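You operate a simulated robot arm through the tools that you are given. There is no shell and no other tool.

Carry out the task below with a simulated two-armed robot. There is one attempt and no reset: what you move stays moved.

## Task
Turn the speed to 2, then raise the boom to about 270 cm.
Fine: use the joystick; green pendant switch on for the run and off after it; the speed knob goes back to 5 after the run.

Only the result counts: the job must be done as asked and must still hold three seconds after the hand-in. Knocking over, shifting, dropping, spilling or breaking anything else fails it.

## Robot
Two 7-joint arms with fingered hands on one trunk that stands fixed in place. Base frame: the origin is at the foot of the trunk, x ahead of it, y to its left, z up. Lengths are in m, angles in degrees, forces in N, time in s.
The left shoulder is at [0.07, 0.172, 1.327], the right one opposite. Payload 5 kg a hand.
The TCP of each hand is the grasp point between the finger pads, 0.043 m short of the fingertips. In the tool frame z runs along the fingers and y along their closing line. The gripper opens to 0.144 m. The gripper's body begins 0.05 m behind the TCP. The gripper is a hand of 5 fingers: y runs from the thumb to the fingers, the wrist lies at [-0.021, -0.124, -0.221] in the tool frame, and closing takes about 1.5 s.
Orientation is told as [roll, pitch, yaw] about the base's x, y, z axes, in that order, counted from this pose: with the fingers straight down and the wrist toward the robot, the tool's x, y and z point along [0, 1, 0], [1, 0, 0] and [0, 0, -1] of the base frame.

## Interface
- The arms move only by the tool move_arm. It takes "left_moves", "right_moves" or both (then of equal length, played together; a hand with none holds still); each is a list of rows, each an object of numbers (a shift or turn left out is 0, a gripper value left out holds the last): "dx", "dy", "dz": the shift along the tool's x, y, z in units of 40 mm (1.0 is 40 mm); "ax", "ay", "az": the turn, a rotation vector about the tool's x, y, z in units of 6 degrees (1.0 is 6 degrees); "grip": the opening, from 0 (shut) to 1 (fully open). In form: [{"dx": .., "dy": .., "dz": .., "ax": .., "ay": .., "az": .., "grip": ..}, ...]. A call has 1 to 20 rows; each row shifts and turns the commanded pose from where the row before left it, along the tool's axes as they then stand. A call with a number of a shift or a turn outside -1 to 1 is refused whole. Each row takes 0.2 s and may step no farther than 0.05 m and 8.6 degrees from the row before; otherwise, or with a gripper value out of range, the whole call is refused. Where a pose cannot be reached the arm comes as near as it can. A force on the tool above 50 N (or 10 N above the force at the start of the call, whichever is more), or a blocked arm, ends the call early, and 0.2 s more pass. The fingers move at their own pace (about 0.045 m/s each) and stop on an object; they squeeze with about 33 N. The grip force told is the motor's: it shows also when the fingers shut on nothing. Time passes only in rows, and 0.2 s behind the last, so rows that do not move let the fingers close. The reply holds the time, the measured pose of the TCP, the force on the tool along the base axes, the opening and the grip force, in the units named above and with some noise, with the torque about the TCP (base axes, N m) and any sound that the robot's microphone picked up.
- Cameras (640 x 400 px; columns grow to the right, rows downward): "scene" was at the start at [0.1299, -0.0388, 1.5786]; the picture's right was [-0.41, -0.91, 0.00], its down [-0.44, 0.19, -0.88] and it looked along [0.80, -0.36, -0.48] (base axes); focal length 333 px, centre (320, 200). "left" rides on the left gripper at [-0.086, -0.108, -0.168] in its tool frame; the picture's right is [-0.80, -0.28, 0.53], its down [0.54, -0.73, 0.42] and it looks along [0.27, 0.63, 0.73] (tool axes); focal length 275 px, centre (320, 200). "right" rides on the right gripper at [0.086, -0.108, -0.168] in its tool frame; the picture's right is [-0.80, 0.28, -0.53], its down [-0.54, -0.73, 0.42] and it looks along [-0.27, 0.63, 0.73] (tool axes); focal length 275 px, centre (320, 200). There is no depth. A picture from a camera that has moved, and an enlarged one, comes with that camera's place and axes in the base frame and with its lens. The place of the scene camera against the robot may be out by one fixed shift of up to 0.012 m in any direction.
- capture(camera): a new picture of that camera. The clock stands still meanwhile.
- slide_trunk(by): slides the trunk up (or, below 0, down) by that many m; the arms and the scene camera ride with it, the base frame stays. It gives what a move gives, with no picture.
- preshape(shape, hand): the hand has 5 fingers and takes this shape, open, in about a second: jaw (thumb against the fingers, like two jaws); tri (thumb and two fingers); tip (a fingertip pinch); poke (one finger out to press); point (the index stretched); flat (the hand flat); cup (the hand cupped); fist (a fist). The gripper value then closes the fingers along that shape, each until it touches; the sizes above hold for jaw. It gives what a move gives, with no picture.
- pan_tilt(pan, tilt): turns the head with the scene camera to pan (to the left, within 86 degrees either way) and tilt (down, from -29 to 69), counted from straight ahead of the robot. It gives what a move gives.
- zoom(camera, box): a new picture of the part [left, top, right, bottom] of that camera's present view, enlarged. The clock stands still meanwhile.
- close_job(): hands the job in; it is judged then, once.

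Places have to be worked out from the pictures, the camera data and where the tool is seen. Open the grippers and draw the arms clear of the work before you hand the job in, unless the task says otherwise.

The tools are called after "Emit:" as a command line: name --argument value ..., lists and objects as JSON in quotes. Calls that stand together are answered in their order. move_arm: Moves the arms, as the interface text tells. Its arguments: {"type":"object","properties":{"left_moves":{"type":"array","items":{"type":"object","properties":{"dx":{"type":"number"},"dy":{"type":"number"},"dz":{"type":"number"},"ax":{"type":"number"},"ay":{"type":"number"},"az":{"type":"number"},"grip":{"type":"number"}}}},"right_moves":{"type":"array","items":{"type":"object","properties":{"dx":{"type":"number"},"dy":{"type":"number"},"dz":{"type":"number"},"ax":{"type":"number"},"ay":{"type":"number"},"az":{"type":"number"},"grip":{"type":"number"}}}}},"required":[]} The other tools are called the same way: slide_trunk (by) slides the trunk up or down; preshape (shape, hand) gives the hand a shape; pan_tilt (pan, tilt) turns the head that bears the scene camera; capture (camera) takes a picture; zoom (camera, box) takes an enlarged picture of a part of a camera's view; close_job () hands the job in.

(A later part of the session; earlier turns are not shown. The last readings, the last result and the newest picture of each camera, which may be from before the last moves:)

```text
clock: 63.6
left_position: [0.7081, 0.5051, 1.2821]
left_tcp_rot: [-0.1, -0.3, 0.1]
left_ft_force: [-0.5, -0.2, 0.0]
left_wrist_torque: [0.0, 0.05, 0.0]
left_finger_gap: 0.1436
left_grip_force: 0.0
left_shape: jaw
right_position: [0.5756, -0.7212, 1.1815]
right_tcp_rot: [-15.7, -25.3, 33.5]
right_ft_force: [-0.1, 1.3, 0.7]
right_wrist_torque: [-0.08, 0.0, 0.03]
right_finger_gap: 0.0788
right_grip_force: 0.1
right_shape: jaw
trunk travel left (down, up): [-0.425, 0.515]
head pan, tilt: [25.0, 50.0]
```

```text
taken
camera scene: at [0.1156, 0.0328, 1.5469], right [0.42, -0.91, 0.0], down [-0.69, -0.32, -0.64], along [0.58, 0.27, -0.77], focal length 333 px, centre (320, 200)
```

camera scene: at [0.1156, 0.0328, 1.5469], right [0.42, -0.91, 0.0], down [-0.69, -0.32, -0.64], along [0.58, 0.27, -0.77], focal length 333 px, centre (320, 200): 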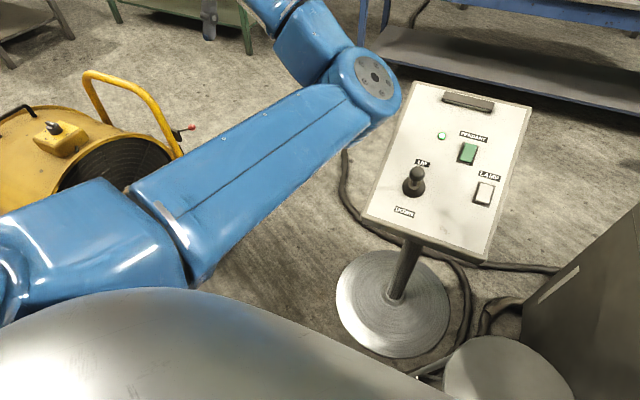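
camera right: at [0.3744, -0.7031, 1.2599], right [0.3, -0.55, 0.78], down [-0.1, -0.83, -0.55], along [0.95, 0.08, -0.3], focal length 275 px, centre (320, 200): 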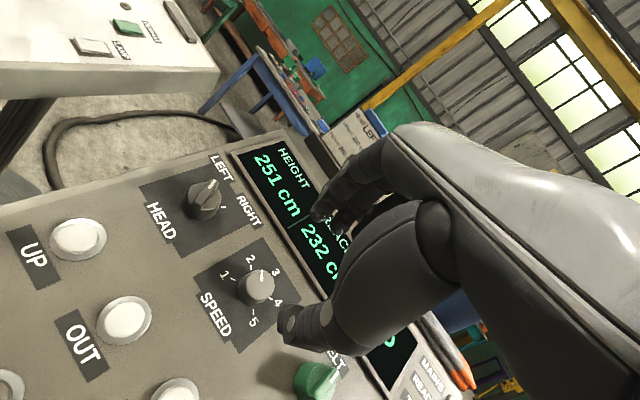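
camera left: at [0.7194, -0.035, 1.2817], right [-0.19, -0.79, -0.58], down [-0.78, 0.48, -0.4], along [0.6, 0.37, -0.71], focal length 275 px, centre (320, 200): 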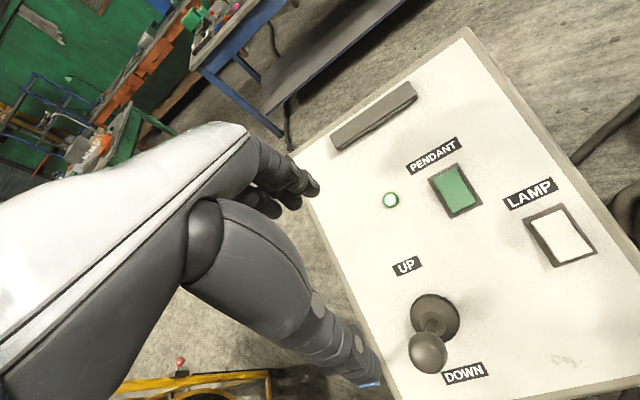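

The elbow still hangs inboard. Lowering the arm and yawing the hand while the arm is nearly hanging should carry the elbow outward, and the floor area to the left is free. I'll go down there first.

Emit:
move_arm --left_moves '[{"dx": -0.236, "dy": -0.36, "dz": 0.755}, {"dx": -0.236, "dy": -0.36, "dz": 0.755}, {"dx": -0.236, "dy": -0.36, "dz": 0.755}, {"dx": -0.236, "dy": -0.36, "dz": 0.755}, {"dx": -0.236, "dy": -0.36, "dz": 0.755}, {"dx": -0.236, "dy": -0.36, "dz": 0.755}, {"dx": -0.236, "dy": -0.36, "dz": 0.755}, {"dx": -0.236, "dy": -0.36, "dz": 0.755}, {"dx": -0.236, "dy": -0.36, "dz": 0.755}]'

Emit:
capture --camera "scene"

```text
clock: 65.8
left_position: [0.5758, 0.4745, 1.0398]
left_tcp_rot: [4.1, -2.2, 3.9]
left_ft_force: [0.8, 1.1, -0.6]
left_wrist_torque: [0.01, -0.02, -0.01]
left_finger_gap: 0.1438
left_grip_force: 0.0
left_shape: jaw
right_position: [0.5771, -0.7239, 1.1818]
right_tcp_rot: [-15.5, -25.3, 33.5]
right_ft_force: [0.7, 0.2, 0.5]
right_wrist_torque: [0.03, -0.01, -0.02]
right_finger_gap: 0.0786
right_grip_force: 0.1
right_shape: jaw
trunk travel left (down, up): [-0.425, 0.515]
head pan, tilt: [25.0, 50.0]
stopped in row 9 (left hand): the arm was blocked; the commanded pose is now the measured one
```

```text
taken
camera scene: at [0.1166, 0.0301, 1.5469], right [0.42, -0.91, 0.0], down [-0.69, -0.32, -0.64], along [0.58, 0.27, -0.77], focal length 333 px, centre (320, 200)
```

scene: 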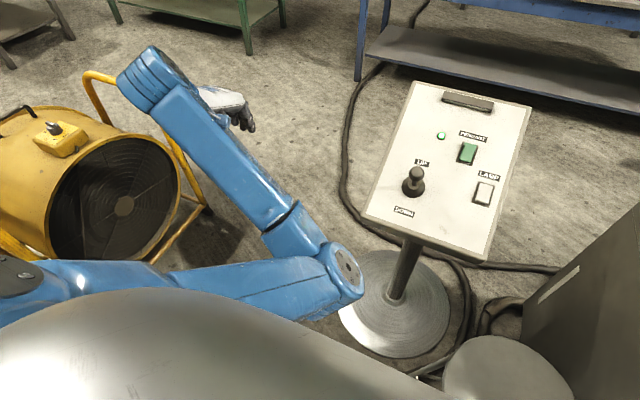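

The upper arm now lies across the chest, which explains the "blocked". Here the arm should swivel with the hand, so I'll yaw the hand counter-clockwise and watch the elbow.

Emit:
move_arm --left_moves '[{"az": -1, "dx": 0.3}, {"az": -1, "dx": 0.3}, {"az": -1, "dx": 0.3}, {"az": -1}, {"az": -1}, {"az": -1}, {"az": -1}, {"az": -1}, {"az": -1}, {"az": -1}]'

Emit:
capture --camera "scene"

```text
clock: 68.2
left_position: [0.553, 0.5698, 1.0768]
left_tcp_rot: [1.8, -10.1, 67.6]
left_ft_force: [0.1, 0.1, 0.1]
left_wrist_torque: [-0.04, 0.0, 0.0]
left_finger_gap: 0.1437
left_grip_force: 0.0
left_shape: jaw
right_position: [0.5766, -0.7233, 1.1816]
right_tcp_rot: [-15.6, -25.4, 33.6]
right_ft_force: [0.0, 0.8, 0.1]
right_wrist_torque: [0.03, 0.04, 0.0]
right_finger_gap: 0.079
right_grip_force: 0.0
right_shape: jaw
trunk travel left (down, up): [-0.425, 0.515]
head pan, tilt: [25.0, 50.0]
stopped in row 10 (left hand): the arm was blocked; the commanded pose is now the measured one
```

```text
taken
camera scene: at [0.1162, 0.0309, 1.547], right [0.42, -0.91, 0.0], down [-0.69, -0.32, -0.64], along [0.58, 0.27, -0.77], focal length 333 px, centre (320, 200)
```

scene: 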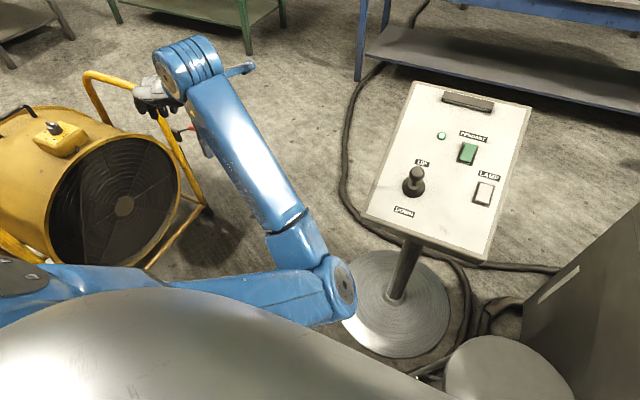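

The elbow stays pinned on the inner side. I'll stretch the arm nearly straight toward the front-left, roll the hand about the arm axis there (upper arm and forearm share the twist), then bend and unroll, which should leave the elbow outward.

Emit:
move_arm --left_moves '[{"dx": -0.45, "dy": 0.71, "dz": -0.1}, {"dx": -0.45, "dy": 0.71, "dz": -0.1}, {"dx": -0.45, "dy": 0.71, "dz": -0.1}, {"dx": -0.45, "dy": 0.71, "dz": -0.1}, {"dx": -0.45, "dy": 0.71, "dz": -0.1}, {"dx": -0.45, "dy": 0.71, "dz": -0.1}, {"dx": -0.45, "dy": 0.71, "dz": -0.1}, {"dx": -0.45, "dy": 0.71, "dz": -0.1}, {"az": 0.85}, {"az": 0.85}, {"az": 0.85}, {"az": 0.85}, {"az": 0.85}, {"az": 0.85}]'

Emit:
capture --camera "scene"

```text
clock: 71.2
left_position: [0.7738, 0.7142, 1.1401]
left_tcp_rot: [6.7, -7.6, 36.5]
left_ft_force: [0.0, 0.8, 0.0]
left_wrist_torque: [-0.01, -0.01, -0.01]
left_finger_gap: 0.1439
left_grip_force: 0.1
left_shape: jaw
right_position: [0.5771, -0.7217, 1.1812]
right_tcp_rot: [-15.6, -25.4, 33.5]
right_ft_force: [-0.6, 0.2, 0.0]
right_wrist_torque: [0.02, 0.0, -0.01]
right_finger_gap: 0.0789
right_grip_force: 0.1
right_shape: jaw
trunk travel left (down, up): [-0.425, 0.515]
head pan, tilt: [25.0, 50.0]
```

```text
taken
camera scene: at [0.1163, 0.0315, 1.5469], right [0.42, -0.91, 0.0], down [-0.69, -0.32, -0.64], along [0.58, 0.27, -0.77], focal length 333 px, centre (320, 200)
```

scene: 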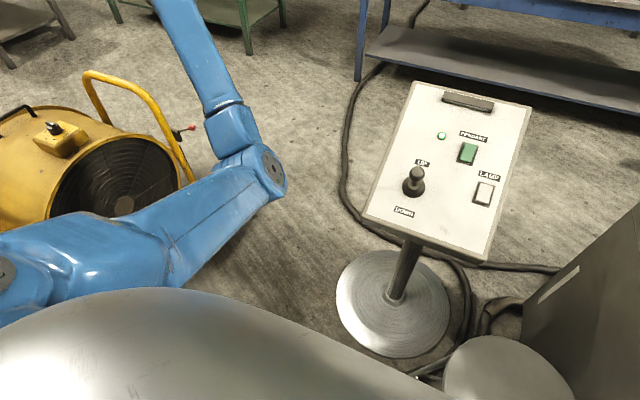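

The arm is well extended and clear of the chest. Now I'll roll the hand about the arm axis.

Emit:
move_arm --left_moves '[{"ay": 1}, {"ay": 1}, {"ay": 1}, {"ay": 1}, {"ay": 1}, {"ay": 1}, {"ay": 1}, {"ay": 1}, {"ay": 1}, {"ay": 1}]'

Emit:
capture --camera "scene"

```text
clock: 73.4
left_position: [0.7729, 0.7146, 1.1394]
left_tcp_rot: [66.7, -7.6, 36.6]
left_ft_force: [0.3, -0.2, -0.3]
left_wrist_torque: [-0.01, -0.01, 0.01]
left_finger_gap: 0.1438
left_grip_force: 0.1
left_shape: jaw
right_position: [0.5768, -0.7224, 1.1819]
right_tcp_rot: [-15.5, -25.3, 33.5]
right_ft_force: [-0.4, 0.4, -0.8]
right_wrist_torque: [-0.03, 0.02, 0.0]
right_finger_gap: 0.0789
right_grip_force: 0.1
right_shape: jaw
trunk travel left (down, up): [-0.425, 0.515]
head pan, tilt: [25.0, 50.0]
```

```text
taken
camera scene: at [0.1167, 0.031, 1.5469], right [0.42, -0.91, 0.0], down [-0.69, -0.32, -0.64], along [0.58, 0.27, -0.77], focal length 333 px, centre (320, 200)
```

scene: 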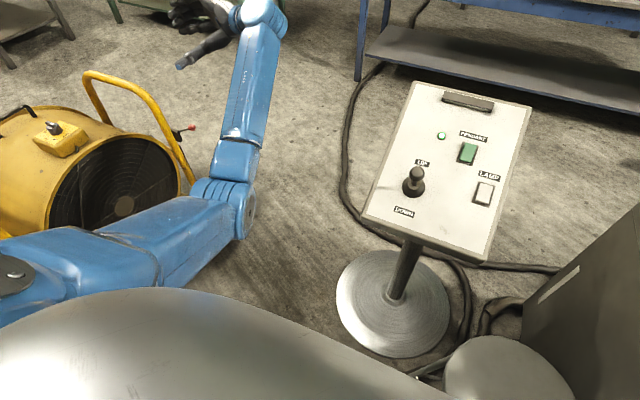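

The elbow has moved out and now hangs straight down. I'll roll a bit further, pull the hand in to bend the elbow, and then unroll.

Emit:
move_arm --left_moves '[{"ay": 1}, {"ay": 1}, {"ay": 1}, {"ay": 1}, {"dy": -0.9}, {"dy": -0.9}, {"dy": -0.9}, {"dy": -0.9}, {"dy": -0.9}]'

Emit:
capture --camera "scene"

```text
clock: 75.4
left_position: [0.629, 0.6076, 1.1176]
left_tcp_rot: [90.6, -7.7, 36.6]
left_ft_force: [0.3, 0.3, 0.9]
left_wrist_torque: [0.0, -0.03, -0.02]
left_finger_gap: 0.1441
left_grip_force: 0.0
left_shape: jaw
right_position: [0.5747, -0.7237, 1.181]
right_tcp_rot: [-15.6, -25.4, 33.5]
right_ft_force: [0.1, -0.6, -0.5]
right_wrist_torque: [0.07, -0.02, 0.0]
right_finger_gap: 0.0787
right_grip_force: 0.0
right_shape: jaw
trunk travel left (down, up): [-0.425, 0.515]
head pan, tilt: [25.0, 50.0]
```

```text
taken
camera scene: at [0.1153, 0.0298, 1.5471], right [0.42, -0.91, 0.0], down [-0.69, -0.32, -0.64], along [0.58, 0.27, -0.77], focal length 333 px, centre (320, 200)
```

scene: 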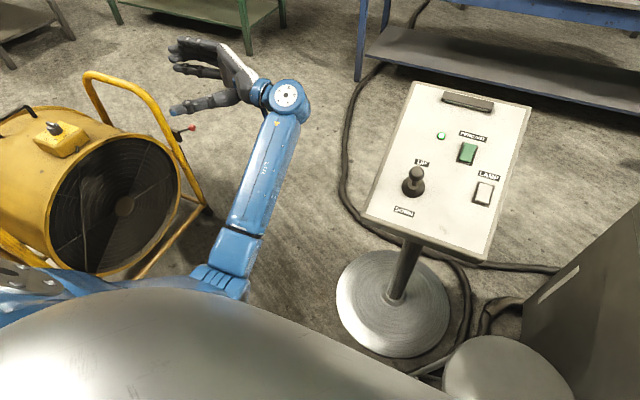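

The elbow is now low and outboard of the chest. I'll unroll the hand to point down again and see if the elbow stays out.

Emit:
move_arm --left_moves '[{"ay": -1}, {"ay": -1}, {"ay": -1}, {"ay": -1}, {"ay": -1}, {"ay": -1}, {"ay": -1}, {"ay": -1}, {"ay": -1}, {"ay": -1}, {"ay": -1}, {"ay": -1}, {"ay": -1}, {"ay": -1}, {"ay": -1}]'

Emit:
capture --camera "scene"

```text
clock: 78.6
left_position: [0.6298, 0.6082, 1.1172]
left_tcp_rot: [0.7, -7.5, 36.5]
left_ft_force: [0.3, -0.1, -0.3]
left_wrist_torque: [0.0, 0.01, -0.01]
left_finger_gap: 0.144
left_grip_force: 0.1
left_shape: jaw
right_position: [0.5771, -0.7227, 1.1809]
right_tcp_rot: [-15.6, -25.4, 33.4]
right_ft_force: [-0.3, -0.4, 0.2]
right_wrist_torque: [-0.04, -0.01, -0.02]
right_finger_gap: 0.0787
right_grip_force: 0.1
right_shape: jaw
trunk travel left (down, up): [-0.425, 0.515]
head pan, tilt: [25.0, 50.0]
```

```text
taken
camera scene: at [0.1162, 0.0313, 1.5469], right [0.42, -0.91, 0.0], down [-0.69, -0.32, -0.64], along [0.58, 0.27, -0.77], focal length 333 px, centre (320, 200)
```

scene: 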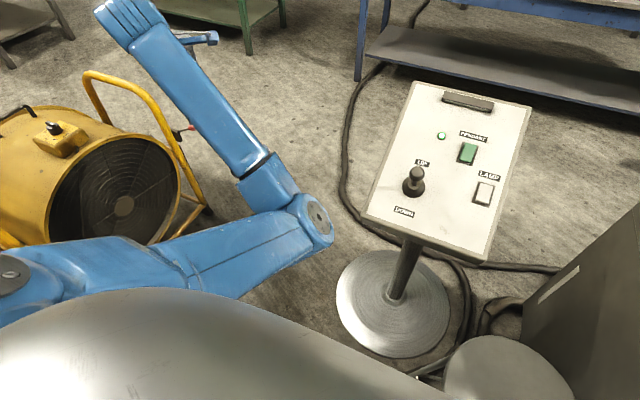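

Unrolling there pulled the elbow back in. I'll roll out again, but this time raise the rolled hand to the height it started from before unrolling.

Emit:
move_arm --left_moves '[{"ay": 1}, {"ay": 1}, {"ay": 1}, {"ay": 1}, {"ay": 1}, {"ay": 1}, {"ay": 1}, {"ay": 1}, {"ay": 1}, {"ay": 1}, {"ay": 1}, {"ay": 1}, {"ay": 1}, {"ay": 1}, {"ay": 1}]'

Emit:
move_arm --left_moves '[{"dx": 0.9}, {"dx": 0.9}, {"dx": 0.9}, {"dx": 0.9}, {"dx": 0.9}, {"dx": 0.9}, {"dx": 0.9}, {"dx": 0.9}, {"dx": 0.9}, {"dx": 0.9}]'

Emit:
capture --camera "scene"

```text
clock: 81.8
left_position: [0.6301, 0.6081, 1.1176]
left_tcp_rot: [90.7, -7.6, 36.6]
left_ft_force: [0.1, 0.3, 0.4]
left_wrist_torque: [0.04, -0.03, -0.01]
left_finger_gap: 0.1439
left_grip_force: 0.1
left_shape: jaw
right_position: [0.5757, -0.7224, 1.1815]
right_tcp_rot: [-15.7, -25.4, 33.4]
right_ft_force: [0.4, -0.2, 0.0]
right_wrist_torque: [-0.01, 0.01, 0.02]
right_finger_gap: 0.079
right_grip_force: 0.1
right_shape: jaw
trunk travel left (down, up): [-0.425, 0.515]
head pan, tilt: [25.0, 50.0]
```

```text
clock: 84.0
left_position: [0.5932, 0.5742, 1.4759]
left_tcp_rot: [90.7, -7.7, 36.4]
left_ft_force: [-0.3, 0.0, -0.1]
left_wrist_torque: [0.03, 0.01, 0.0]
left_finger_gap: 0.1439
left_grip_force: 0.1
left_shape: jaw
right_position: [0.5772, -0.7236, 1.1814]
right_tcp_rot: [-15.5, -25.4, 33.6]
right_ft_force: [0.4, -0.6, 0.3]
right_wrist_torque: [-0.01, 0.0, 0.0]
right_finger_gap: 0.079
right_grip_force: 0.0
right_shape: jaw
trunk travel left (down, up): [-0.425, 0.515]
head pan, tilt: [25.0, 50.0]
```

```text
taken
camera scene: at [0.1158, 0.0299, 1.5469], right [0.42, -0.91, 0.0], down [-0.69, -0.32, -0.64], along [0.58, 0.27, -0.77], focal length 333 px, centre (320, 200)
```

scene: 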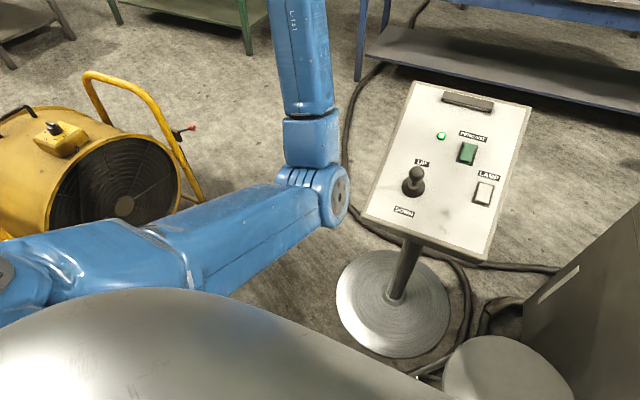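

Turning the hand about its grasp point swings the wrist and drags the elbow along. I'll go back down to where the elbow was out, then turn the hand about the wrist instead, adding shifts that keep the wrist in place.

Emit:
move_arm --left_moves '[{"dx": -0.9}, {"dx": -0.9}, {"dx": -0.9}, {"dx": -0.9}, {"dx": -0.9}, {"dx": -0.9}, {"dx": -0.9}, {"dx": -0.9}, {"dx": -0.9}, {"dx": -0.9}]'

Emit:
move_arm --left_moves '[{"ax": -0.887, "dy": 0.5, "dz": -0.31}, {"ax": -0.887, "dy": 0.5, "dz": -0.31}, {"ax": -0.887, "dy": 0.5, "dz": -0.31}, {"ax": -0.887, "dy": 0.5, "dz": -0.31}, {"ax": -0.887, "dy": 0.5, "dz": -0.31}]'

Emit:
capture --camera "scene"

```text
clock: 86.2
left_position: [0.6324, 0.6085, 1.1143]
left_tcp_rot: [90.6, -7.6, 36.7]
left_ft_force: [-0.4, 0.1, 0.0]
left_wrist_torque: [-0.02, 0.03, 0.02]
left_finger_gap: 0.1439
left_grip_force: 0.0
left_shape: jaw
right_position: [0.5757, -0.7212, 1.1817]
right_tcp_rot: [-15.6, -25.4, 33.5]
right_ft_force: [0.4, -0.4, 0.6]
right_wrist_torque: [-0.05, 0.01, 0.0]
right_finger_gap: 0.079
right_grip_force: 0.0
right_shape: jaw
trunk travel left (down, up): [-0.425, 0.515]
head pan, tilt: [25.0, 50.0]
```

```text
clock: 87.4
left_position: [0.7462, 0.595, 1.1272]
left_tcp_rot: [93.9, -6.5, 9.7]
left_ft_force: [0.2, 0.3, 0.4]
left_wrist_torque: [0.01, -0.04, 0.0]
left_finger_gap: 0.1441
left_grip_force: 0.1
left_shape: jaw
right_position: [0.5769, -0.7232, 1.1816]
right_tcp_rot: [-15.6, -25.4, 33.5]
right_ft_force: [-0.3, 0.5, -1.6]
right_wrist_torque: [-0.03, 0.0, 0.04]
right_finger_gap: 0.0786
right_grip_force: 0.0
right_shape: jaw
trunk travel left (down, up): [-0.425, 0.515]
head pan, tilt: [25.0, 50.0]
```

```text
taken
camera scene: at [0.1164, 0.0309, 1.5469], right [0.42, -0.91, 0.0], down [-0.69, -0.32, -0.64], along [0.58, 0.27, -0.77], focal length 333 px, centre (320, 200)
```

scene: 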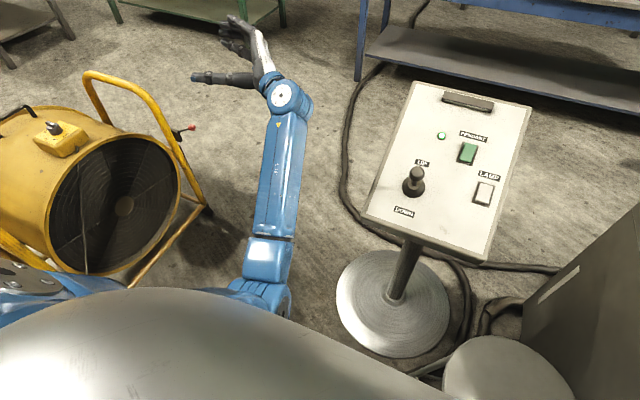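

Now the forearm and the hand axis are aligned and the elbow is low. I'll unroll about the wrist.

Emit:
move_arm --left_moves '[{"ay": -1, "dx": -0.58, "dz": 0.025}, {"ay": -1, "dx": -0.58, "dz": 0.025}, {"ay": -1, "dx": -0.58, "dz": 0.025}, {"ay": -1, "dx": -0.58, "dz": 0.025}, {"ay": -1, "dx": -0.58, "dz": 0.025}, {"ay": -1, "dx": -0.58, "dz": 0.025}, {"ay": -1, "dx": -0.58, "dz": 0.025}, {"ay": -1, "dx": -0.58, "dz": 0.025}]'

Emit:
capture --camera "scene"

```text
clock: 89.2
left_position: [0.773, 0.5524, 0.9539]
left_tcp_rot: [45.9, -6.5, 9.7]
left_ft_force: [-0.6, 0.3, -0.6]
left_wrist_torque: [0.01, -0.03, 0.0]
left_finger_gap: 0.1439
left_grip_force: 0.0
left_shape: jaw
right_position: [0.576, -0.7222, 1.1807]
right_tcp_rot: [-15.6, -25.4, 33.5]
right_ft_force: [0.1, -0.3, -0.5]
right_wrist_torque: [0.0, -0.05, 0.0]
right_finger_gap: 0.0788
right_grip_force: 0.1
right_shape: jaw
trunk travel left (down, up): [-0.425, 0.515]
head pan, tilt: [25.0, 50.0]
```

```text
taken
camera scene: at [0.1166, 0.0306, 1.5469], right [0.42, -0.91, 0.0], down [-0.69, -0.32, -0.64], along [0.58, 0.27, -0.77], focal length 333 px, centre (320, 200)
```

scene: 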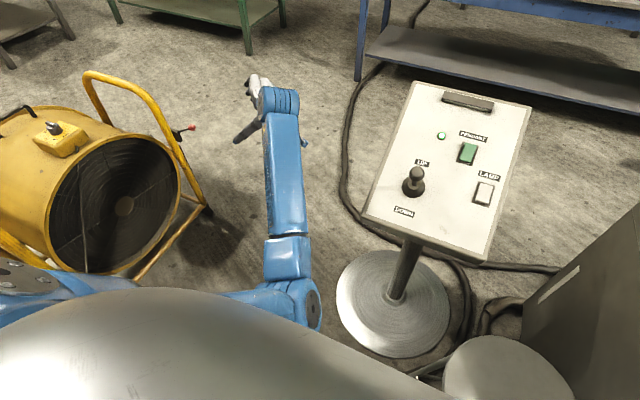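

Emit:
move_arm --left_moves '[{"ay": -1, "dx": -0.58, "dz": 0.025}, {"ay": -1, "dx": -0.58, "dz": 0.025}, {"ay": -1, "dx": -0.58, "dz": 0.025}, {"ay": -1, "dx": -0.58, "dz": 0.025}, {"ay": -1, "dx": -0.58, "dz": 0.025}, {"ay": -1, "dx": -0.58, "dz": 0.025}, {"ay": -1, "dx": -0.58, "dz": 0.025}]'

Emit:
capture --camera "scene"

```text
clock: 90.8
left_position: [0.8055, 0.4204, 0.8729]
left_tcp_rot: [3.9, -6.4, 9.8]
left_ft_force: [0.7, -0.7, -0.3]
left_wrist_torque: [-0.01, 0.01, -0.02]
left_finger_gap: 0.1439
left_grip_force: 0.0
left_shape: jaw
right_position: [0.5768, -0.7223, 1.1809]
right_tcp_rot: [-15.6, -25.4, 33.5]
right_ft_force: [0.7, 0.1, -0.1]
right_wrist_torque: [0.0, 0.03, -0.01]
right_finger_gap: 0.0787
right_grip_force: 0.1
right_shape: jaw
trunk travel left (down, up): [-0.425, 0.515]
head pan, tilt: [25.0, 50.0]
```

```text
taken
camera scene: at [0.1165, 0.0306, 1.5469], right [0.42, -0.91, 0.0], down [-0.69, -0.32, -0.64], along [0.58, 0.27, -0.77], focal length 333 px, centre (320, 200)
```

scene: 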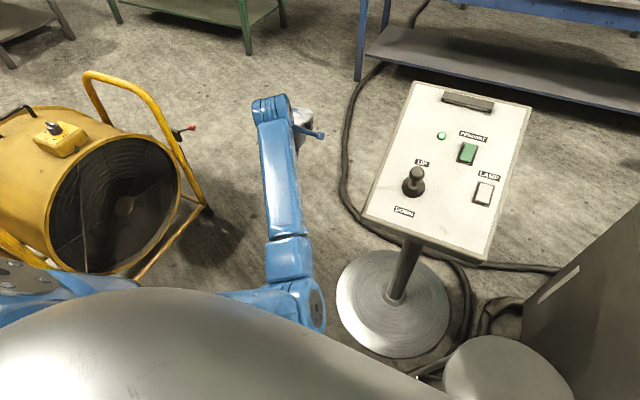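

The hand points down and the elbow is now in front of the shoulder, no longer across the chest. One more cycle should bring it further out: extend at shoulder height, roll about the arm axis, then come back in.

Emit:
move_arm --left_moves '[{"dx": 0.11, "dy": 0.536, "dz": -0.793}, {"dx": 0.11, "dy": 0.536, "dz": -0.793}, {"dx": 0.11, "dy": 0.536, "dz": -0.793}, {"dx": 0.11, "dy": 0.536, "dz": -0.793}, {"dx": 0.11, "dy": 0.536, "dz": -0.793}, {"dx": 0.11, "dy": 0.536, "dz": -0.793}, {"dx": 0.11, "dy": 0.536, "dz": -0.793}]'

Emit:
move_arm --left_moves '[{"ay": 1, "dx": 0.575, "dz": -0.085}, {"ay": 1, "dx": 0.575, "dz": -0.085}, {"ay": 1, "dx": 0.575, "dz": -0.085}, {"ay": 1, "dx": 0.575, "dz": -0.085}, {"ay": 1, "dx": 0.575, "dz": -0.085}, {"ay": 1, "dx": 0.575, "dz": -0.085}, {"ay": 1, "dx": 0.575, "dz": -0.085}, {"ay": 1, "dx": 0.575, "dz": -0.085}, {"ay": 1, "dx": 0.575, "dz": -0.085}, {"ay": 1, "dx": 0.575, "dz": -0.085}, {"ay": 1, "dx": 0.575, "dz": -0.085}, {"ay": 1, "dx": 0.575, "dz": -0.085}, {"ay": 1, "dx": 0.575, "dz": -0.085}, {"ay": 1, "dx": 0.575, "dz": -0.085}]'

Emit:
capture --camera "scene"

```text
clock: 92.4
left_position: [0.923, 0.4587, 1.1134]
left_tcp_rot: [4.0, -6.4, 9.8]
left_ft_force: [-0.3, -0.1, -1.4]
left_wrist_torque: [0.03, -0.03, 0.04]
left_finger_gap: 0.144
left_grip_force: 0.1
left_shape: jaw
right_position: [0.5767, -0.7237, 1.1805]
right_tcp_rot: [-15.5, -25.4, 33.5]
right_ft_force: [-0.8, -0.4, 0.0]
right_wrist_torque: [0.04, 0.0, 0.01]
right_finger_gap: 0.0789
right_grip_force: 0.2
right_shape: jaw
trunk travel left (down, up): [-0.425, 0.515]
head pan, tilt: [25.0, 50.0]
```

```text
clock: 95.4
left_position: [0.8676, 0.6351, 1.3439]
left_tcp_rot: [88.1, -6.4, 9.7]
left_ft_force: [0.1, -0.5, -0.2]
left_wrist_torque: [-0.02, 0.01, -0.02]
left_finger_gap: 0.1442
left_grip_force: 0.2
left_shape: jaw
right_position: [0.577, -0.7237, 1.1811]
right_tcp_rot: [-15.6, -25.3, 33.5]
right_ft_force: [0.9, -0.6, -0.3]
right_wrist_torque: [0.02, -0.03, -0.05]
right_finger_gap: 0.0786
right_grip_force: 0.1
right_shape: jaw
trunk travel left (down, up): [-0.425, 0.515]
head pan, tilt: [25.0, 50.0]
```

```text
taken
camera scene: at [0.1164, 0.0305, 1.5469], right [0.42, -0.91, 0.0], down [-0.69, -0.32, -0.64], along [0.58, 0.27, -0.77], focal length 333 px, centre (320, 200)
```

scene: 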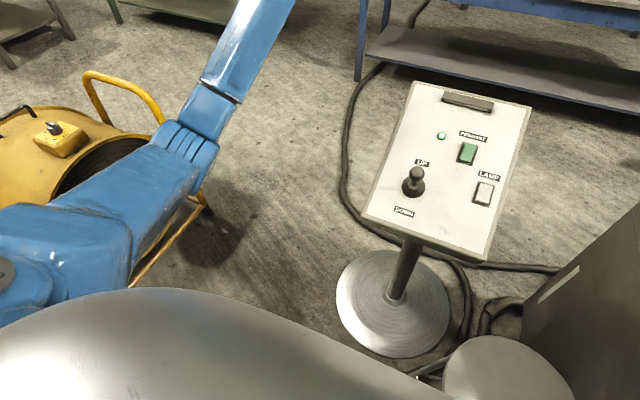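

The elbow is now clearly outboard. I'll bring the wrist in toward the joystick while the hand is still rolled, then check.

Emit:
move_arm --left_moves '[{"dy": -0.611, "dz": -0.627}, {"dy": -0.611, "dz": -0.627}, {"dy": -0.611, "dz": -0.627}, {"dy": -0.611, "dz": -0.627}, {"dy": -0.611, "dz": -0.627}, {"dy": -0.611, "dz": -0.627}, {"dy": -0.611, "dz": -0.627}, {"dy": -0.611, "dz": -0.627}, {"dy": -0.611, "dz": -0.627}]'

Emit:
capture --camera "scene"

```text
clock: 97.4
left_position: [0.6892, 0.374, 1.3273]
left_tcp_rot: [88.0, -6.5, 9.9]
left_ft_force: [-0.8, 0.0, -0.4]
left_wrist_torque: [0.0, -0.03, -0.04]
left_finger_gap: 0.144
left_grip_force: 0.1
left_shape: jaw
right_position: [0.5756, -0.7228, 1.1806]
right_tcp_rot: [-15.5, -25.4, 33.5]
right_ft_force: [-0.4, -1.3, 0.0]
right_wrist_torque: [-0.01, -0.01, 0.03]
right_finger_gap: 0.0786
right_grip_force: 0.1
right_shape: jaw
trunk travel left (down, up): [-0.425, 0.515]
head pan, tilt: [25.0, 50.0]
```

```text
taken
camera scene: at [0.1157, 0.0289, 1.5471], right [0.42, -0.91, 0.0], down [-0.69, -0.32, -0.64], along [0.58, 0.27, -0.77], focal length 333 px, centre (320, 200)
```

scene: 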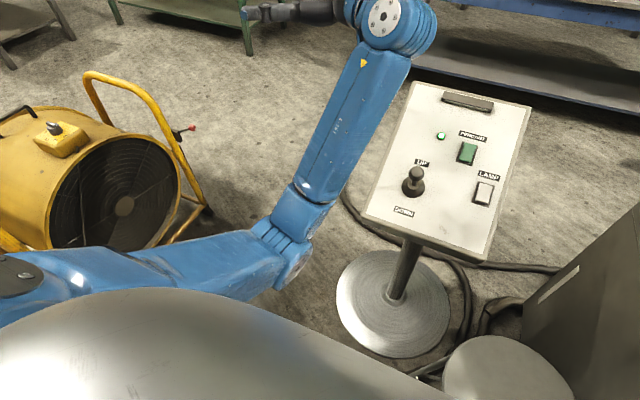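

The elbow is below and slightly outside the shoulder with the wrist above the joystick area. I'll unroll the hand about the wrist here; the fingertips stay well above the joystick.

Emit:
move_arm --left_moves '[{"ay": -1, "dx": -0.58, "dz": 0.025}, {"ay": -1, "dx": -0.58, "dz": 0.025}, {"ay": -1, "dx": -0.58, "dz": 0.025}, {"ay": -1, "dx": -0.58, "dz": 0.025}, {"ay": -1, "dx": -0.58, "dz": 0.025}, {"ay": -1, "dx": -0.58, "dz": 0.025}, {"ay": -1, "dx": -0.58, "dz": 0.025}, {"ay": -1, "dx": -0.58, "dz": 0.025}]'

Emit:
capture --camera "scene"

```text
clock: 99.4
left_position: [0.7121, 0.3755, 1.169]
left_tcp_rot: [45.9, -7.8, 12.9]
left_ft_force: [0.7, -0.1, -0.3]
left_wrist_torque: [0.0, 0.01, -0.02]
left_finger_gap: 0.1438
left_grip_force: 0.0
left_shape: jaw
right_position: [0.5764, -0.7216, 1.181]
right_tcp_rot: [-15.7, -25.4, 33.5]
right_ft_force: [0.3, -0.5, 0.1]
right_wrist_torque: [-0.03, 0.01, 0.01]
right_finger_gap: 0.0788
right_grip_force: 0.0
right_shape: jaw
trunk travel left (down, up): [-0.425, 0.515]
head pan, tilt: [25.0, 50.0]
stopped in row 8 (left hand): the arm was blocked; the commanded pose is now the measured one
```

```text
taken
camera scene: at [0.1163, 0.0305, 1.5469], right [0.42, -0.91, 0.0], down [-0.69, -0.32, -0.64], along [0.58, 0.27, -0.77], focal length 333 px, centre (320, 200)
```

scene: 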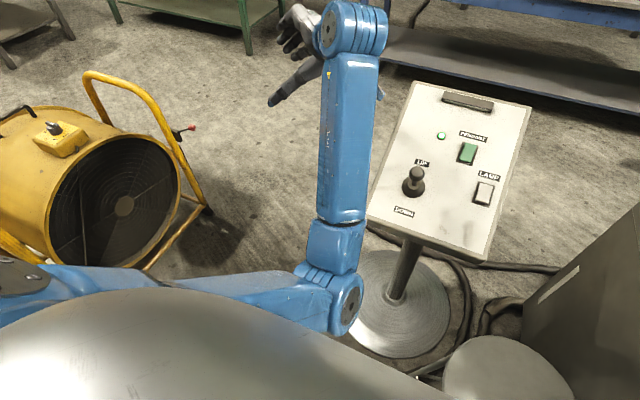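

That pushed the elbow into the chest again. The right arm's elbow is already well outboard, so it's the better arm for the joystick. I'll park the left arm out to the left, clear of everything.

Emit:
move_arm --left_moves '[{"dx": 0.49, "dz": 0.49}, {"dx": 0.49, "dz": 0.49}, {"dx": 0.49, "dz": 0.49}, {"dx": 0.49, "dz": 0.49}, {"dx": 0.49, "dz": 0.49}, {"dx": 0.49, "dz": 0.49}, {"dx": 0.49, "dz": 0.49}, {"dx": 0.49, "dz": 0.49}, {}]'

Emit:
zoom --camera "scene" --box '[350, 70, 542, 230]'

Emit:
capture --camera "scene"

```text
clock: 101.4
left_position: [0.6646, 0.5902, 1.1695]
left_tcp_rot: [45.6, -7.6, 12.6]
left_ft_force: [0.0, 0.6, 0.4]
left_wrist_torque: [0.0, 0.0, -0.01]
left_finger_gap: 0.144
left_grip_force: 0.1
left_shape: jaw
right_position: [0.5766, -0.7223, 1.1819]
right_tcp_rot: [-15.6, -25.4, 33.5]
right_ft_force: [0.1, 0.2, 0.2]
right_wrist_torque: [0.03, 0.02, 0.0]
right_finger_gap: 0.0789
right_grip_force: 0.0
right_shape: jaw
trunk travel left (down, up): [-0.425, 0.515]
head pan, tilt: [25.0, 50.0]
```

```text
2.50 times, centred on (446, 150) of scene
camera zoom: at [0.1165, 0.0298, 1.5469], right [0.42, -0.91, 0.0], down [-0.69, -0.32, -0.64], along [0.58, 0.27, -0.77], focal length 832 px, centre (5, 325)
```

zoom: 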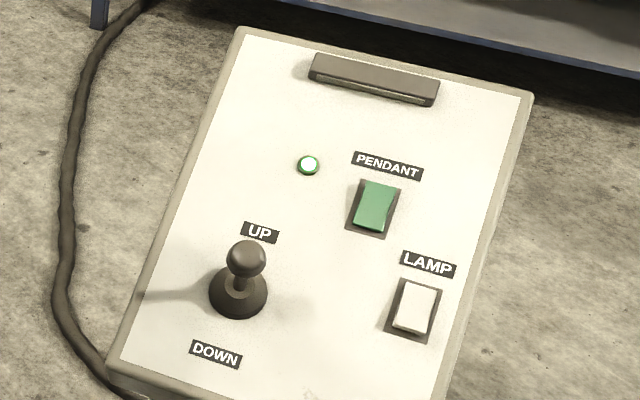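

```text
taken
camera scene: at [0.1165, 0.0298, 1.5469], right [0.42, -0.91, 0.0], down [-0.69, -0.32, -0.64], along [0.58, 0.27, -0.77], focal length 333 px, centre (320, 200)
```

scene: 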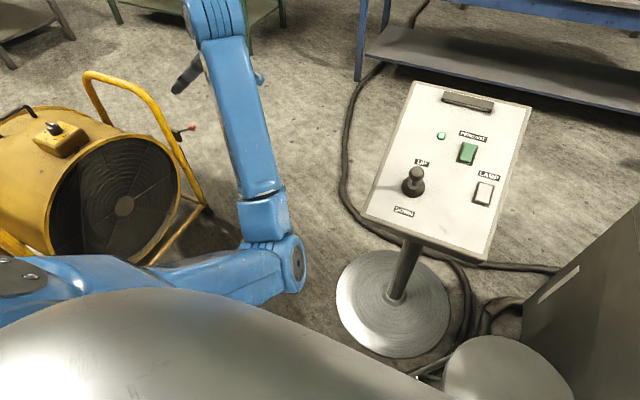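

The left arm is parked clear. The pendant lamp is lit and the rocker's lower end is now pressed in. I'll bring the right hand back to vertical above the console before crossing to the joystick.

Emit:
move_arm --right_moves '[{"dz": -0.8}, {"dz": -0.8}, {"az": 1}, {"az": 1}, {"az": 1}, {"az": 1}, {"az": 1}, {"ax": 0.983}, {"ax": 0.983}, {"ax": 0.983}, {"ax": 0.983}, {"ax": 0.983}, {}]'

Emit:
pan_tilt --pan -15 --tilt 42

Emit:
capture --camera "scene"

```text
clock: 104.2
left_position: [0.6618, 0.5901, 1.1705]
left_tcp_rot: [45.7, -7.8, 12.8]
left_ft_force: [-0.3, -1.4, 0.8]
left_wrist_torque: [0.0, -0.04, -0.02]
left_finger_gap: 0.1441
left_grip_force: 0.1
left_shape: jaw
right_position: [0.5447, -0.7244, 1.2364]
right_tcp_rot: [0.2, 0.0, 0.0]
right_ft_force: [-0.4, -0.4, -0.2]
right_wrist_torque: [-0.04, -0.04, -0.03]
right_finger_gap: 0.0791
right_grip_force: 0.1
right_shape: jaw
trunk travel left (down, up): [-0.425, 0.515]
head pan, tilt: [25.0, 50.0]
```

```text
clock: 105.3
left_position: [0.6629, 0.5903, 1.1695]
left_tcp_rot: [45.8, -7.7, 12.8]
left_ft_force: [-0.4, -0.4, 0.5]
left_wrist_torque: [-0.03, 0.0, -0.03]
left_finger_gap: 0.1437
left_grip_force: 0.1
left_shape: jaw
right_position: [0.5457, -0.7243, 1.2376]
right_tcp_rot: [0.3, 0.0, 0.0]
right_ft_force: [-0.8, -0.3, 0.7]
right_wrist_torque: [0.01, -0.03, -0.03]
right_finger_gap: 0.0788
right_grip_force: 0.0
right_shape: jaw
trunk travel left (down, up): [-0.425, 0.515]
head pan, tilt: [-15.0, 42.0]
```

```text
taken
camera scene: at [0.1272, -0.0235, 1.5581], right [-0.26, -0.97, 0.0], down [-0.65, 0.17, -0.74], along [0.72, -0.19, -0.67], focal length 333 px, centre (320, 200)
```

scene: 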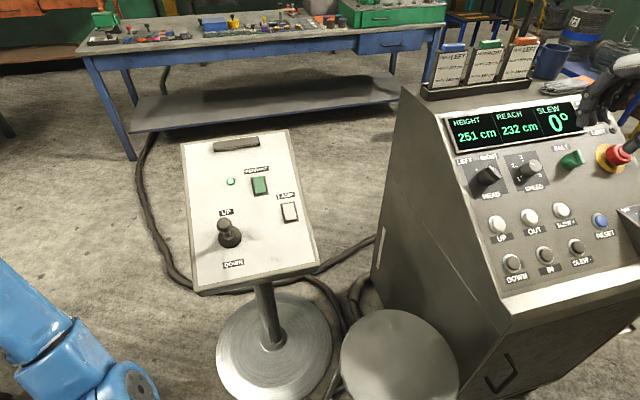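

I now have both the pendant and the display in one view. I'll move the right hand across toward the joystick at a safe height, stopping partway to check the elbow.

Emit:
move_arm --right_moves '[{"dx": 0.9, "dy": 0.19, "dz": -0.1}, {"dx": 0.9, "dy": 0.19, "dz": -0.1}, {"dx": 0.9, "dy": 0.19, "dz": -0.1}, {"dx": 0.9, "dy": 0.19}, {"dx": 0.9, "dy": 0.19}, {"dx": 0.9, "dy": 0.19}, {"dx": 0.9, "dy": 0.19}, {"dx": 0.9, "dy": 0.19}, {"dx": 0.9, "dy": 0.19}, {"dx": 0.9, "dy": 0.19}, {"dx": 0.9, "dy": 0.19}, {"dx": 0.9, "dy": 0.19}, {"dx": 0.9, "dy": 0.19}, {"dx": 0.9, "dy": 0.19}]'

Emit:
capture --camera "scene"

```text
clock: 108.3
left_position: [0.6634, 0.5906, 1.1692]
left_tcp_rot: [45.7, -7.6, 12.7]
left_ft_force: [1.0, 0.2, -0.4]
left_wrist_torque: [0.03, 0.07, 0.05]
left_finger_gap: 0.1437
left_grip_force: 0.0
left_shape: jaw
right_position: [0.6655, -0.5004, 1.2103]
right_tcp_rot: [2.0, -0.1, 1.5]
right_ft_force: [0.3, 0.3, 0.4]
right_wrist_torque: [0.01, 0.04, 0.02]
right_finger_gap: 0.079
right_grip_force: 0.1
right_shape: jaw
right hand out of reach, approached as far as the arm can: row 6, 7, 8, 9, 10, 11, 12, 13, 14
trunk travel left (down, up): [-0.425, 0.515]
head pan, tilt: [-15.0, 42.0]
```

```text
taken
camera scene: at [0.1285, -0.0235, 1.558], right [-0.26, -0.97, 0.0], down [-0.65, 0.17, -0.74], along [0.72, -0.19, -0.67], focal length 333 px, centre (320, 200)
```

scene: 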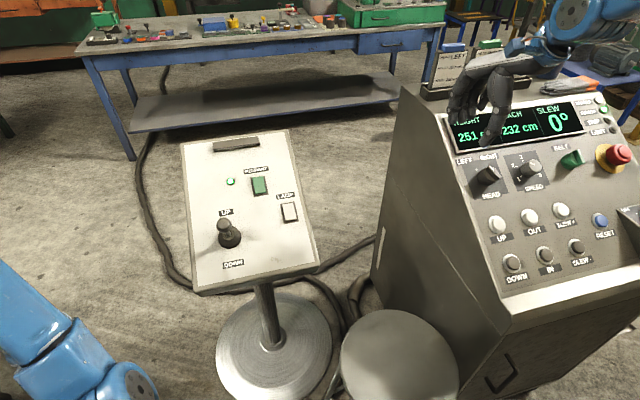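

The right arm reaches a limit at y ≈ -0.5 with this wrist angle. I'll step the command back, then yaw the hand to follow the forearm, which should free it to move inward.

Emit:
move_arm --right_moves '[{"dx": -0.9}, {"dx": -0.9}, {"dx": -0.9}, {"dx": -0.9}, {"dx": -0.9}, {"dx": -0.9}, {"dx": -0.9}, {"dx": -0.9}, {"az": -1}, {"az": -1}, {"az": -1}, {"az": -1}, {"az": -1}, {"az": -1}, {"az": -1}, {"az": -1}]'

Emit:
capture --camera "scene"

```text
clock: 111.7
left_position: [0.6652, 0.5904, 1.1699]
left_tcp_rot: [45.7, -7.6, 12.8]
left_ft_force: [-0.2, 0.3, -0.6]
left_wrist_torque: [0.02, 0.01, 0.01]
left_finger_gap: 0.1437
left_grip_force: 0.0
left_shape: jaw
right_position: [0.6635, -0.791, 1.211]
right_tcp_rot: [0.2, -0.1, 48.2]
right_ft_force: [-0.4, -0.4, -1.0]
right_wrist_torque: [0.0, 0.03, 0.01]
right_finger_gap: 0.079
right_grip_force: 0.0
right_shape: jaw
trunk travel left (down, up): [-0.425, 0.515]
head pan, tilt: [-15.0, 42.0]
```

```text
taken
camera scene: at [0.1284, -0.0238, 1.558], right [-0.26, -0.97, 0.0], down [-0.65, 0.17, -0.74], along [0.72, -0.19, -0.67], focal length 333 px, centre (320, 200)
```

scene: 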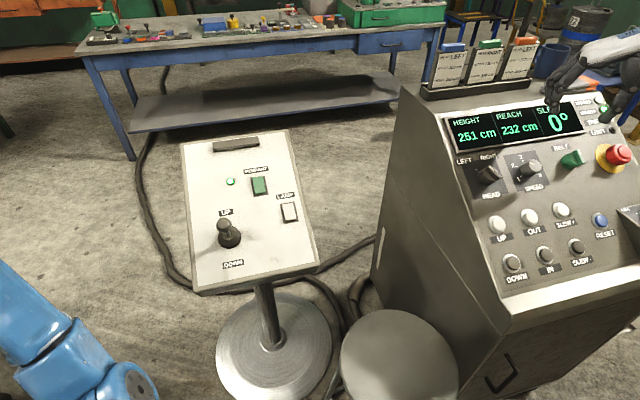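

The command follows the actual pose when out of reach, so the hand went back to y = -0.79, now yawed 48°. I'll move left again with the hand in line with the forearm.

Emit:
move_arm --right_moves '[{"dx": 0.636, "dy": 0.706}, {"dx": 0.636, "dy": 0.706}, {"dx": 0.636, "dy": 0.706}, {"dx": 0.636, "dy": 0.706}, {"dx": 0.636, "dy": 0.706}, {"dx": 0.636, "dy": 0.706}, {"dx": 0.636, "dy": 0.706}, {"dx": 0.636, "dy": 0.706}, {"dx": 0.636, "dy": 0.706}, {"dx": 0.636, "dy": 0.706}, {"dx": 0.636, "dy": 0.706}, {"dx": 0.636, "dy": 0.706}, {"dx": 0.636, "dy": 0.706}, {"dx": 0.636, "dy": 0.706}]'

Emit:
capture --camera "scene"

```text
clock: 114.7
left_position: [0.6642, 0.5914, 1.1686]
left_tcp_rot: [45.5, -7.6, 12.7]
left_ft_force: [-0.2, 0.4, -0.4]
left_wrist_torque: [-0.01, 0.01, -0.02]
left_finger_gap: 0.1441
left_grip_force: 0.1
left_shape: jaw
right_position: [0.6633, -0.2571, 1.2144]
right_tcp_rot: [0.2, -0.1, 48.0]
right_ft_force: [-0.3, 0.9, 0.9]
right_wrist_torque: [-0.04, 0.0, 0.04]
right_finger_gap: 0.0788
right_grip_force: 0.0
right_shape: jaw
trunk travel left (down, up): [-0.425, 0.515]
head pan, tilt: [-15.0, 42.0]
```

```text
taken
camera scene: at [0.1281, -0.0216, 1.5581], right [-0.26, -0.97, 0.0], down [-0.65, 0.17, -0.74], along [0.72, -0.19, -0.67], focal length 333 px, centre (320, 200)
```

scene: 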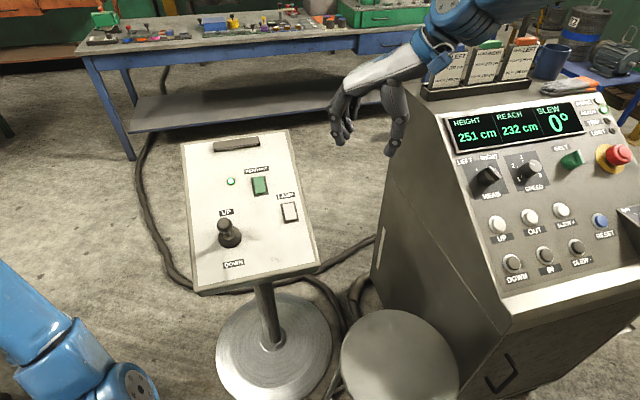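

The hand moves freely this way. I'll carry on to a point above the joystick.

Emit:
move_arm --right_moves '[{"dx": 0.453, "dy": 0.751}, {"dx": 0.453, "dy": 0.751}, {"dx": 0.453, "dy": 0.751}, {"dx": 0.453, "dy": 0.751}, {"dx": 0.453, "dy": 0.751}, {"dx": 0.453, "dy": 0.751}, {"dx": 0.453, "dy": 0.751}, {"dx": 0.453, "dy": 0.751}, {"dx": 0.453, "dy": 0.751}]'

Emit:
capture --camera "scene"

Emit:
capture --camera "right"

```text
clock: 116.7
left_position: [0.6645, 0.5907, 1.1688]
left_tcp_rot: [45.6, -7.7, 12.7]
left_ft_force: [0.0, 0.6, -0.6]
left_wrist_torque: [0.0, 0.05, 0.0]
left_finger_gap: 0.1436
left_grip_force: 0.1
left_shape: jaw
right_position: [0.7513, -0.1089, 1.2411]
right_tcp_rot: [0.8, -0.5, 48.9]
right_ft_force: [0.5, -0.3, -0.1]
right_wrist_torque: [-0.02, 0.02, 0.0]
right_finger_gap: 0.079
right_grip_force: 0.0
right_shape: jaw
right hand out of reach, approached as far as the arm can: row 4, 5, 6, 7, 8, 9
trunk travel left (down, up): [-0.425, 0.515]
head pan, tilt: [-15.0, 42.0]
```

```text
taken
camera scene: at [0.1283, -0.0232, 1.5581], right [-0.26, -0.97, 0.0], down [-0.65, 0.17, -0.74], along [0.72, -0.19, -0.67], focal length 333 px, centre (320, 200)
```

scene: 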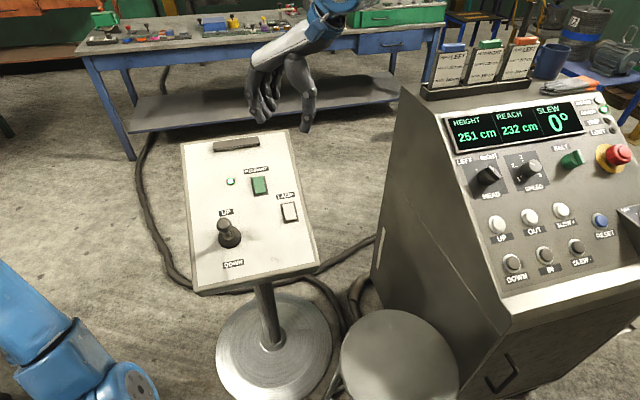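

```text
taken
camera right: at [0.6149, -0.1373, 1.4083], right [0.79, -0.32, 0.53], down [-0.07, -0.9, -0.44], along [0.61, 0.31, -0.73], focal length 275 px, centre (320, 200)
```

right: 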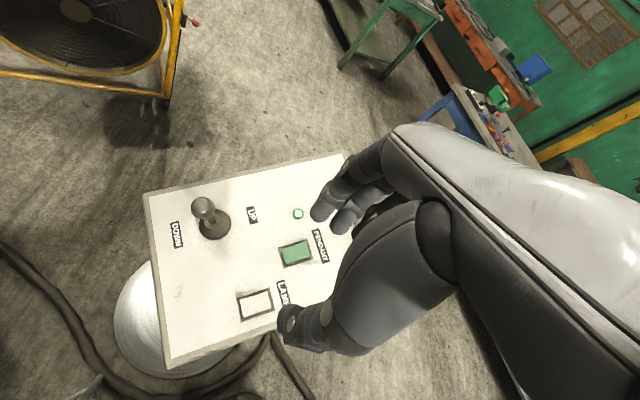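

The limit showed again, so I'll yaw further to about 90° with the fingers pointing left. Then I can grip the knob from the right and push it forward.

Emit:
move_arm --right_moves '[{"az": -1}, {"az": -1}, {"az": -1}, {"az": -1}, {"az": -1}, {"az": -1}, {"az": -0.85}, {"dy": 0.8}, {"dy": 0.8}, {"dy": 0.8}, {"dy": 0.8}, {"dy": 0.8}]'

Emit:
capture --camera "scene"

Emit:
capture --camera "right"

```text
clock: 119.3
left_position: [0.6626, 0.5905, 1.1693]
left_tcp_rot: [45.7, -7.6, 12.8]
left_ft_force: [-0.6, -0.5, -0.6]
left_wrist_torque: [0.01, 0.0, -0.01]
left_finger_gap: 0.1441
left_grip_force: 0.0
left_shape: jaw
right_position: [0.6961, -0.0142, 1.2477]
right_tcp_rot: [-0.1, -0.3, 89.1]
right_ft_force: [-0.2, -0.3, 0.3]
right_wrist_torque: [-0.02, -0.01, 0.04]
right_finger_gap: 0.079
right_grip_force: 0.0
right_shape: jaw
right hand out of reach, approached as far as the arm can: row 9, 10, 11, 12
trunk travel left (down, up): [-0.425, 0.515]
head pan, tilt: [-15.0, 42.0]
```

```text
taken
camera scene: at [0.127, -0.023, 1.5582], right [-0.26, -0.97, 0.0], down [-0.65, 0.17, -0.74], along [0.72, -0.19, -0.67], focal length 333 px, centre (320, 200)
```

scene: 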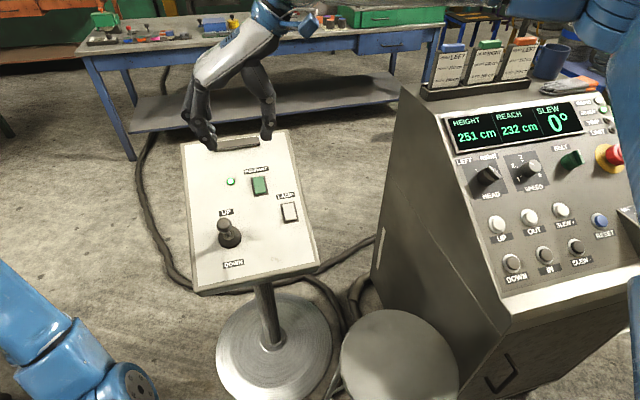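

```text
taken
camera right: at [0.6075, -0.1227, 1.4149], right [0.8, 0.27, 0.54], down [0.53, -0.73, -0.43], along [0.28, 0.63, -0.73], focal length 275 px, centre (320, 200)
```

right: 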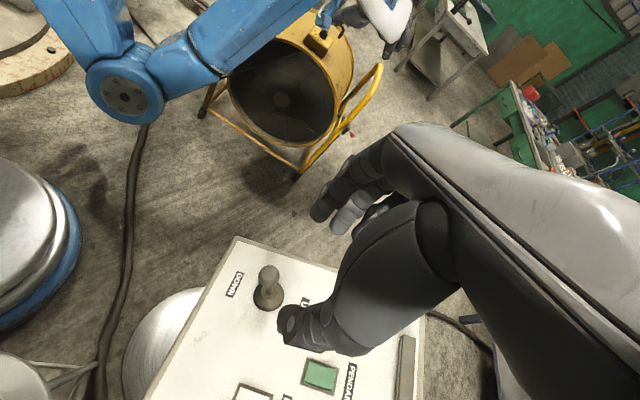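

The reach should improve lower down. I'll lower the hand at this spot, with the fingertips staying above the joystick knob's top.

Emit:
move_arm --right_moves '[{"dz": 0.8}, {"dz": 0.8}, {"dz": 0.8}, {"dz": 0.8}, {"dz": 0.8}, {"dy": 0.5}, {"dy": 0.5}, {"dy": 0.5}, {}]'

Emit:
capture --camera "scene"

Emit:
capture --camera "right"

```text
clock: 121.3
left_position: [0.6639, 0.5901, 1.168]
left_tcp_rot: [45.8, -7.5, 12.7]
left_ft_force: [0.5, -0.5, 0.5]
left_wrist_torque: [0.04, -0.02, 0.0]
left_finger_gap: 0.1438
left_grip_force: 0.0
left_shape: jaw
right_position: [0.6535, -0.0147, 1.1111]
right_tcp_rot: [-0.1, -0.3, 89.1]
right_ft_force: [-0.2, 0.1, -0.2]
right_wrist_torque: [-0.04, 0.01, 0.06]
right_finger_gap: 0.079
right_grip_force: 0.0
right_shape: jaw
right hand out of reach, approached as far as the arm can: row 2, 3, 4, 5, 6, 7, 8
trunk travel left (down, up): [-0.425, 0.515]
head pan, tilt: [-15.0, 42.0]
```

```text
taken
camera scene: at [0.1276, -0.0232, 1.5581], right [-0.26, -0.97, 0.0], down [-0.65, 0.17, -0.74], along [0.72, -0.19, -0.67], focal length 333 px, centre (320, 200)
```

scene: 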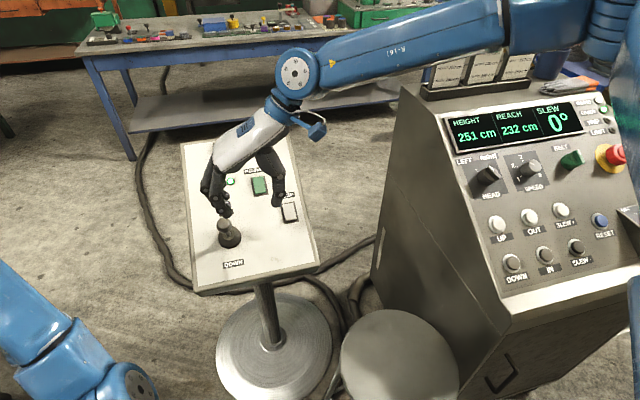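

```text
taken
camera right: at [0.5649, -0.1231, 1.2787], right [0.8, 0.27, 0.54], down [0.53, -0.73, -0.43], along [0.28, 0.63, -0.73], focal length 275 px, centre (320, 200)
```

right: 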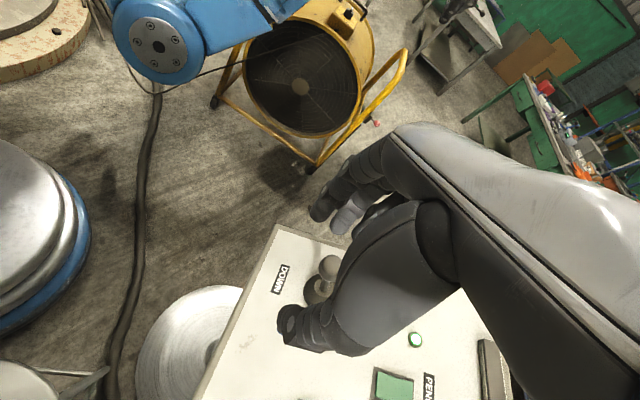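

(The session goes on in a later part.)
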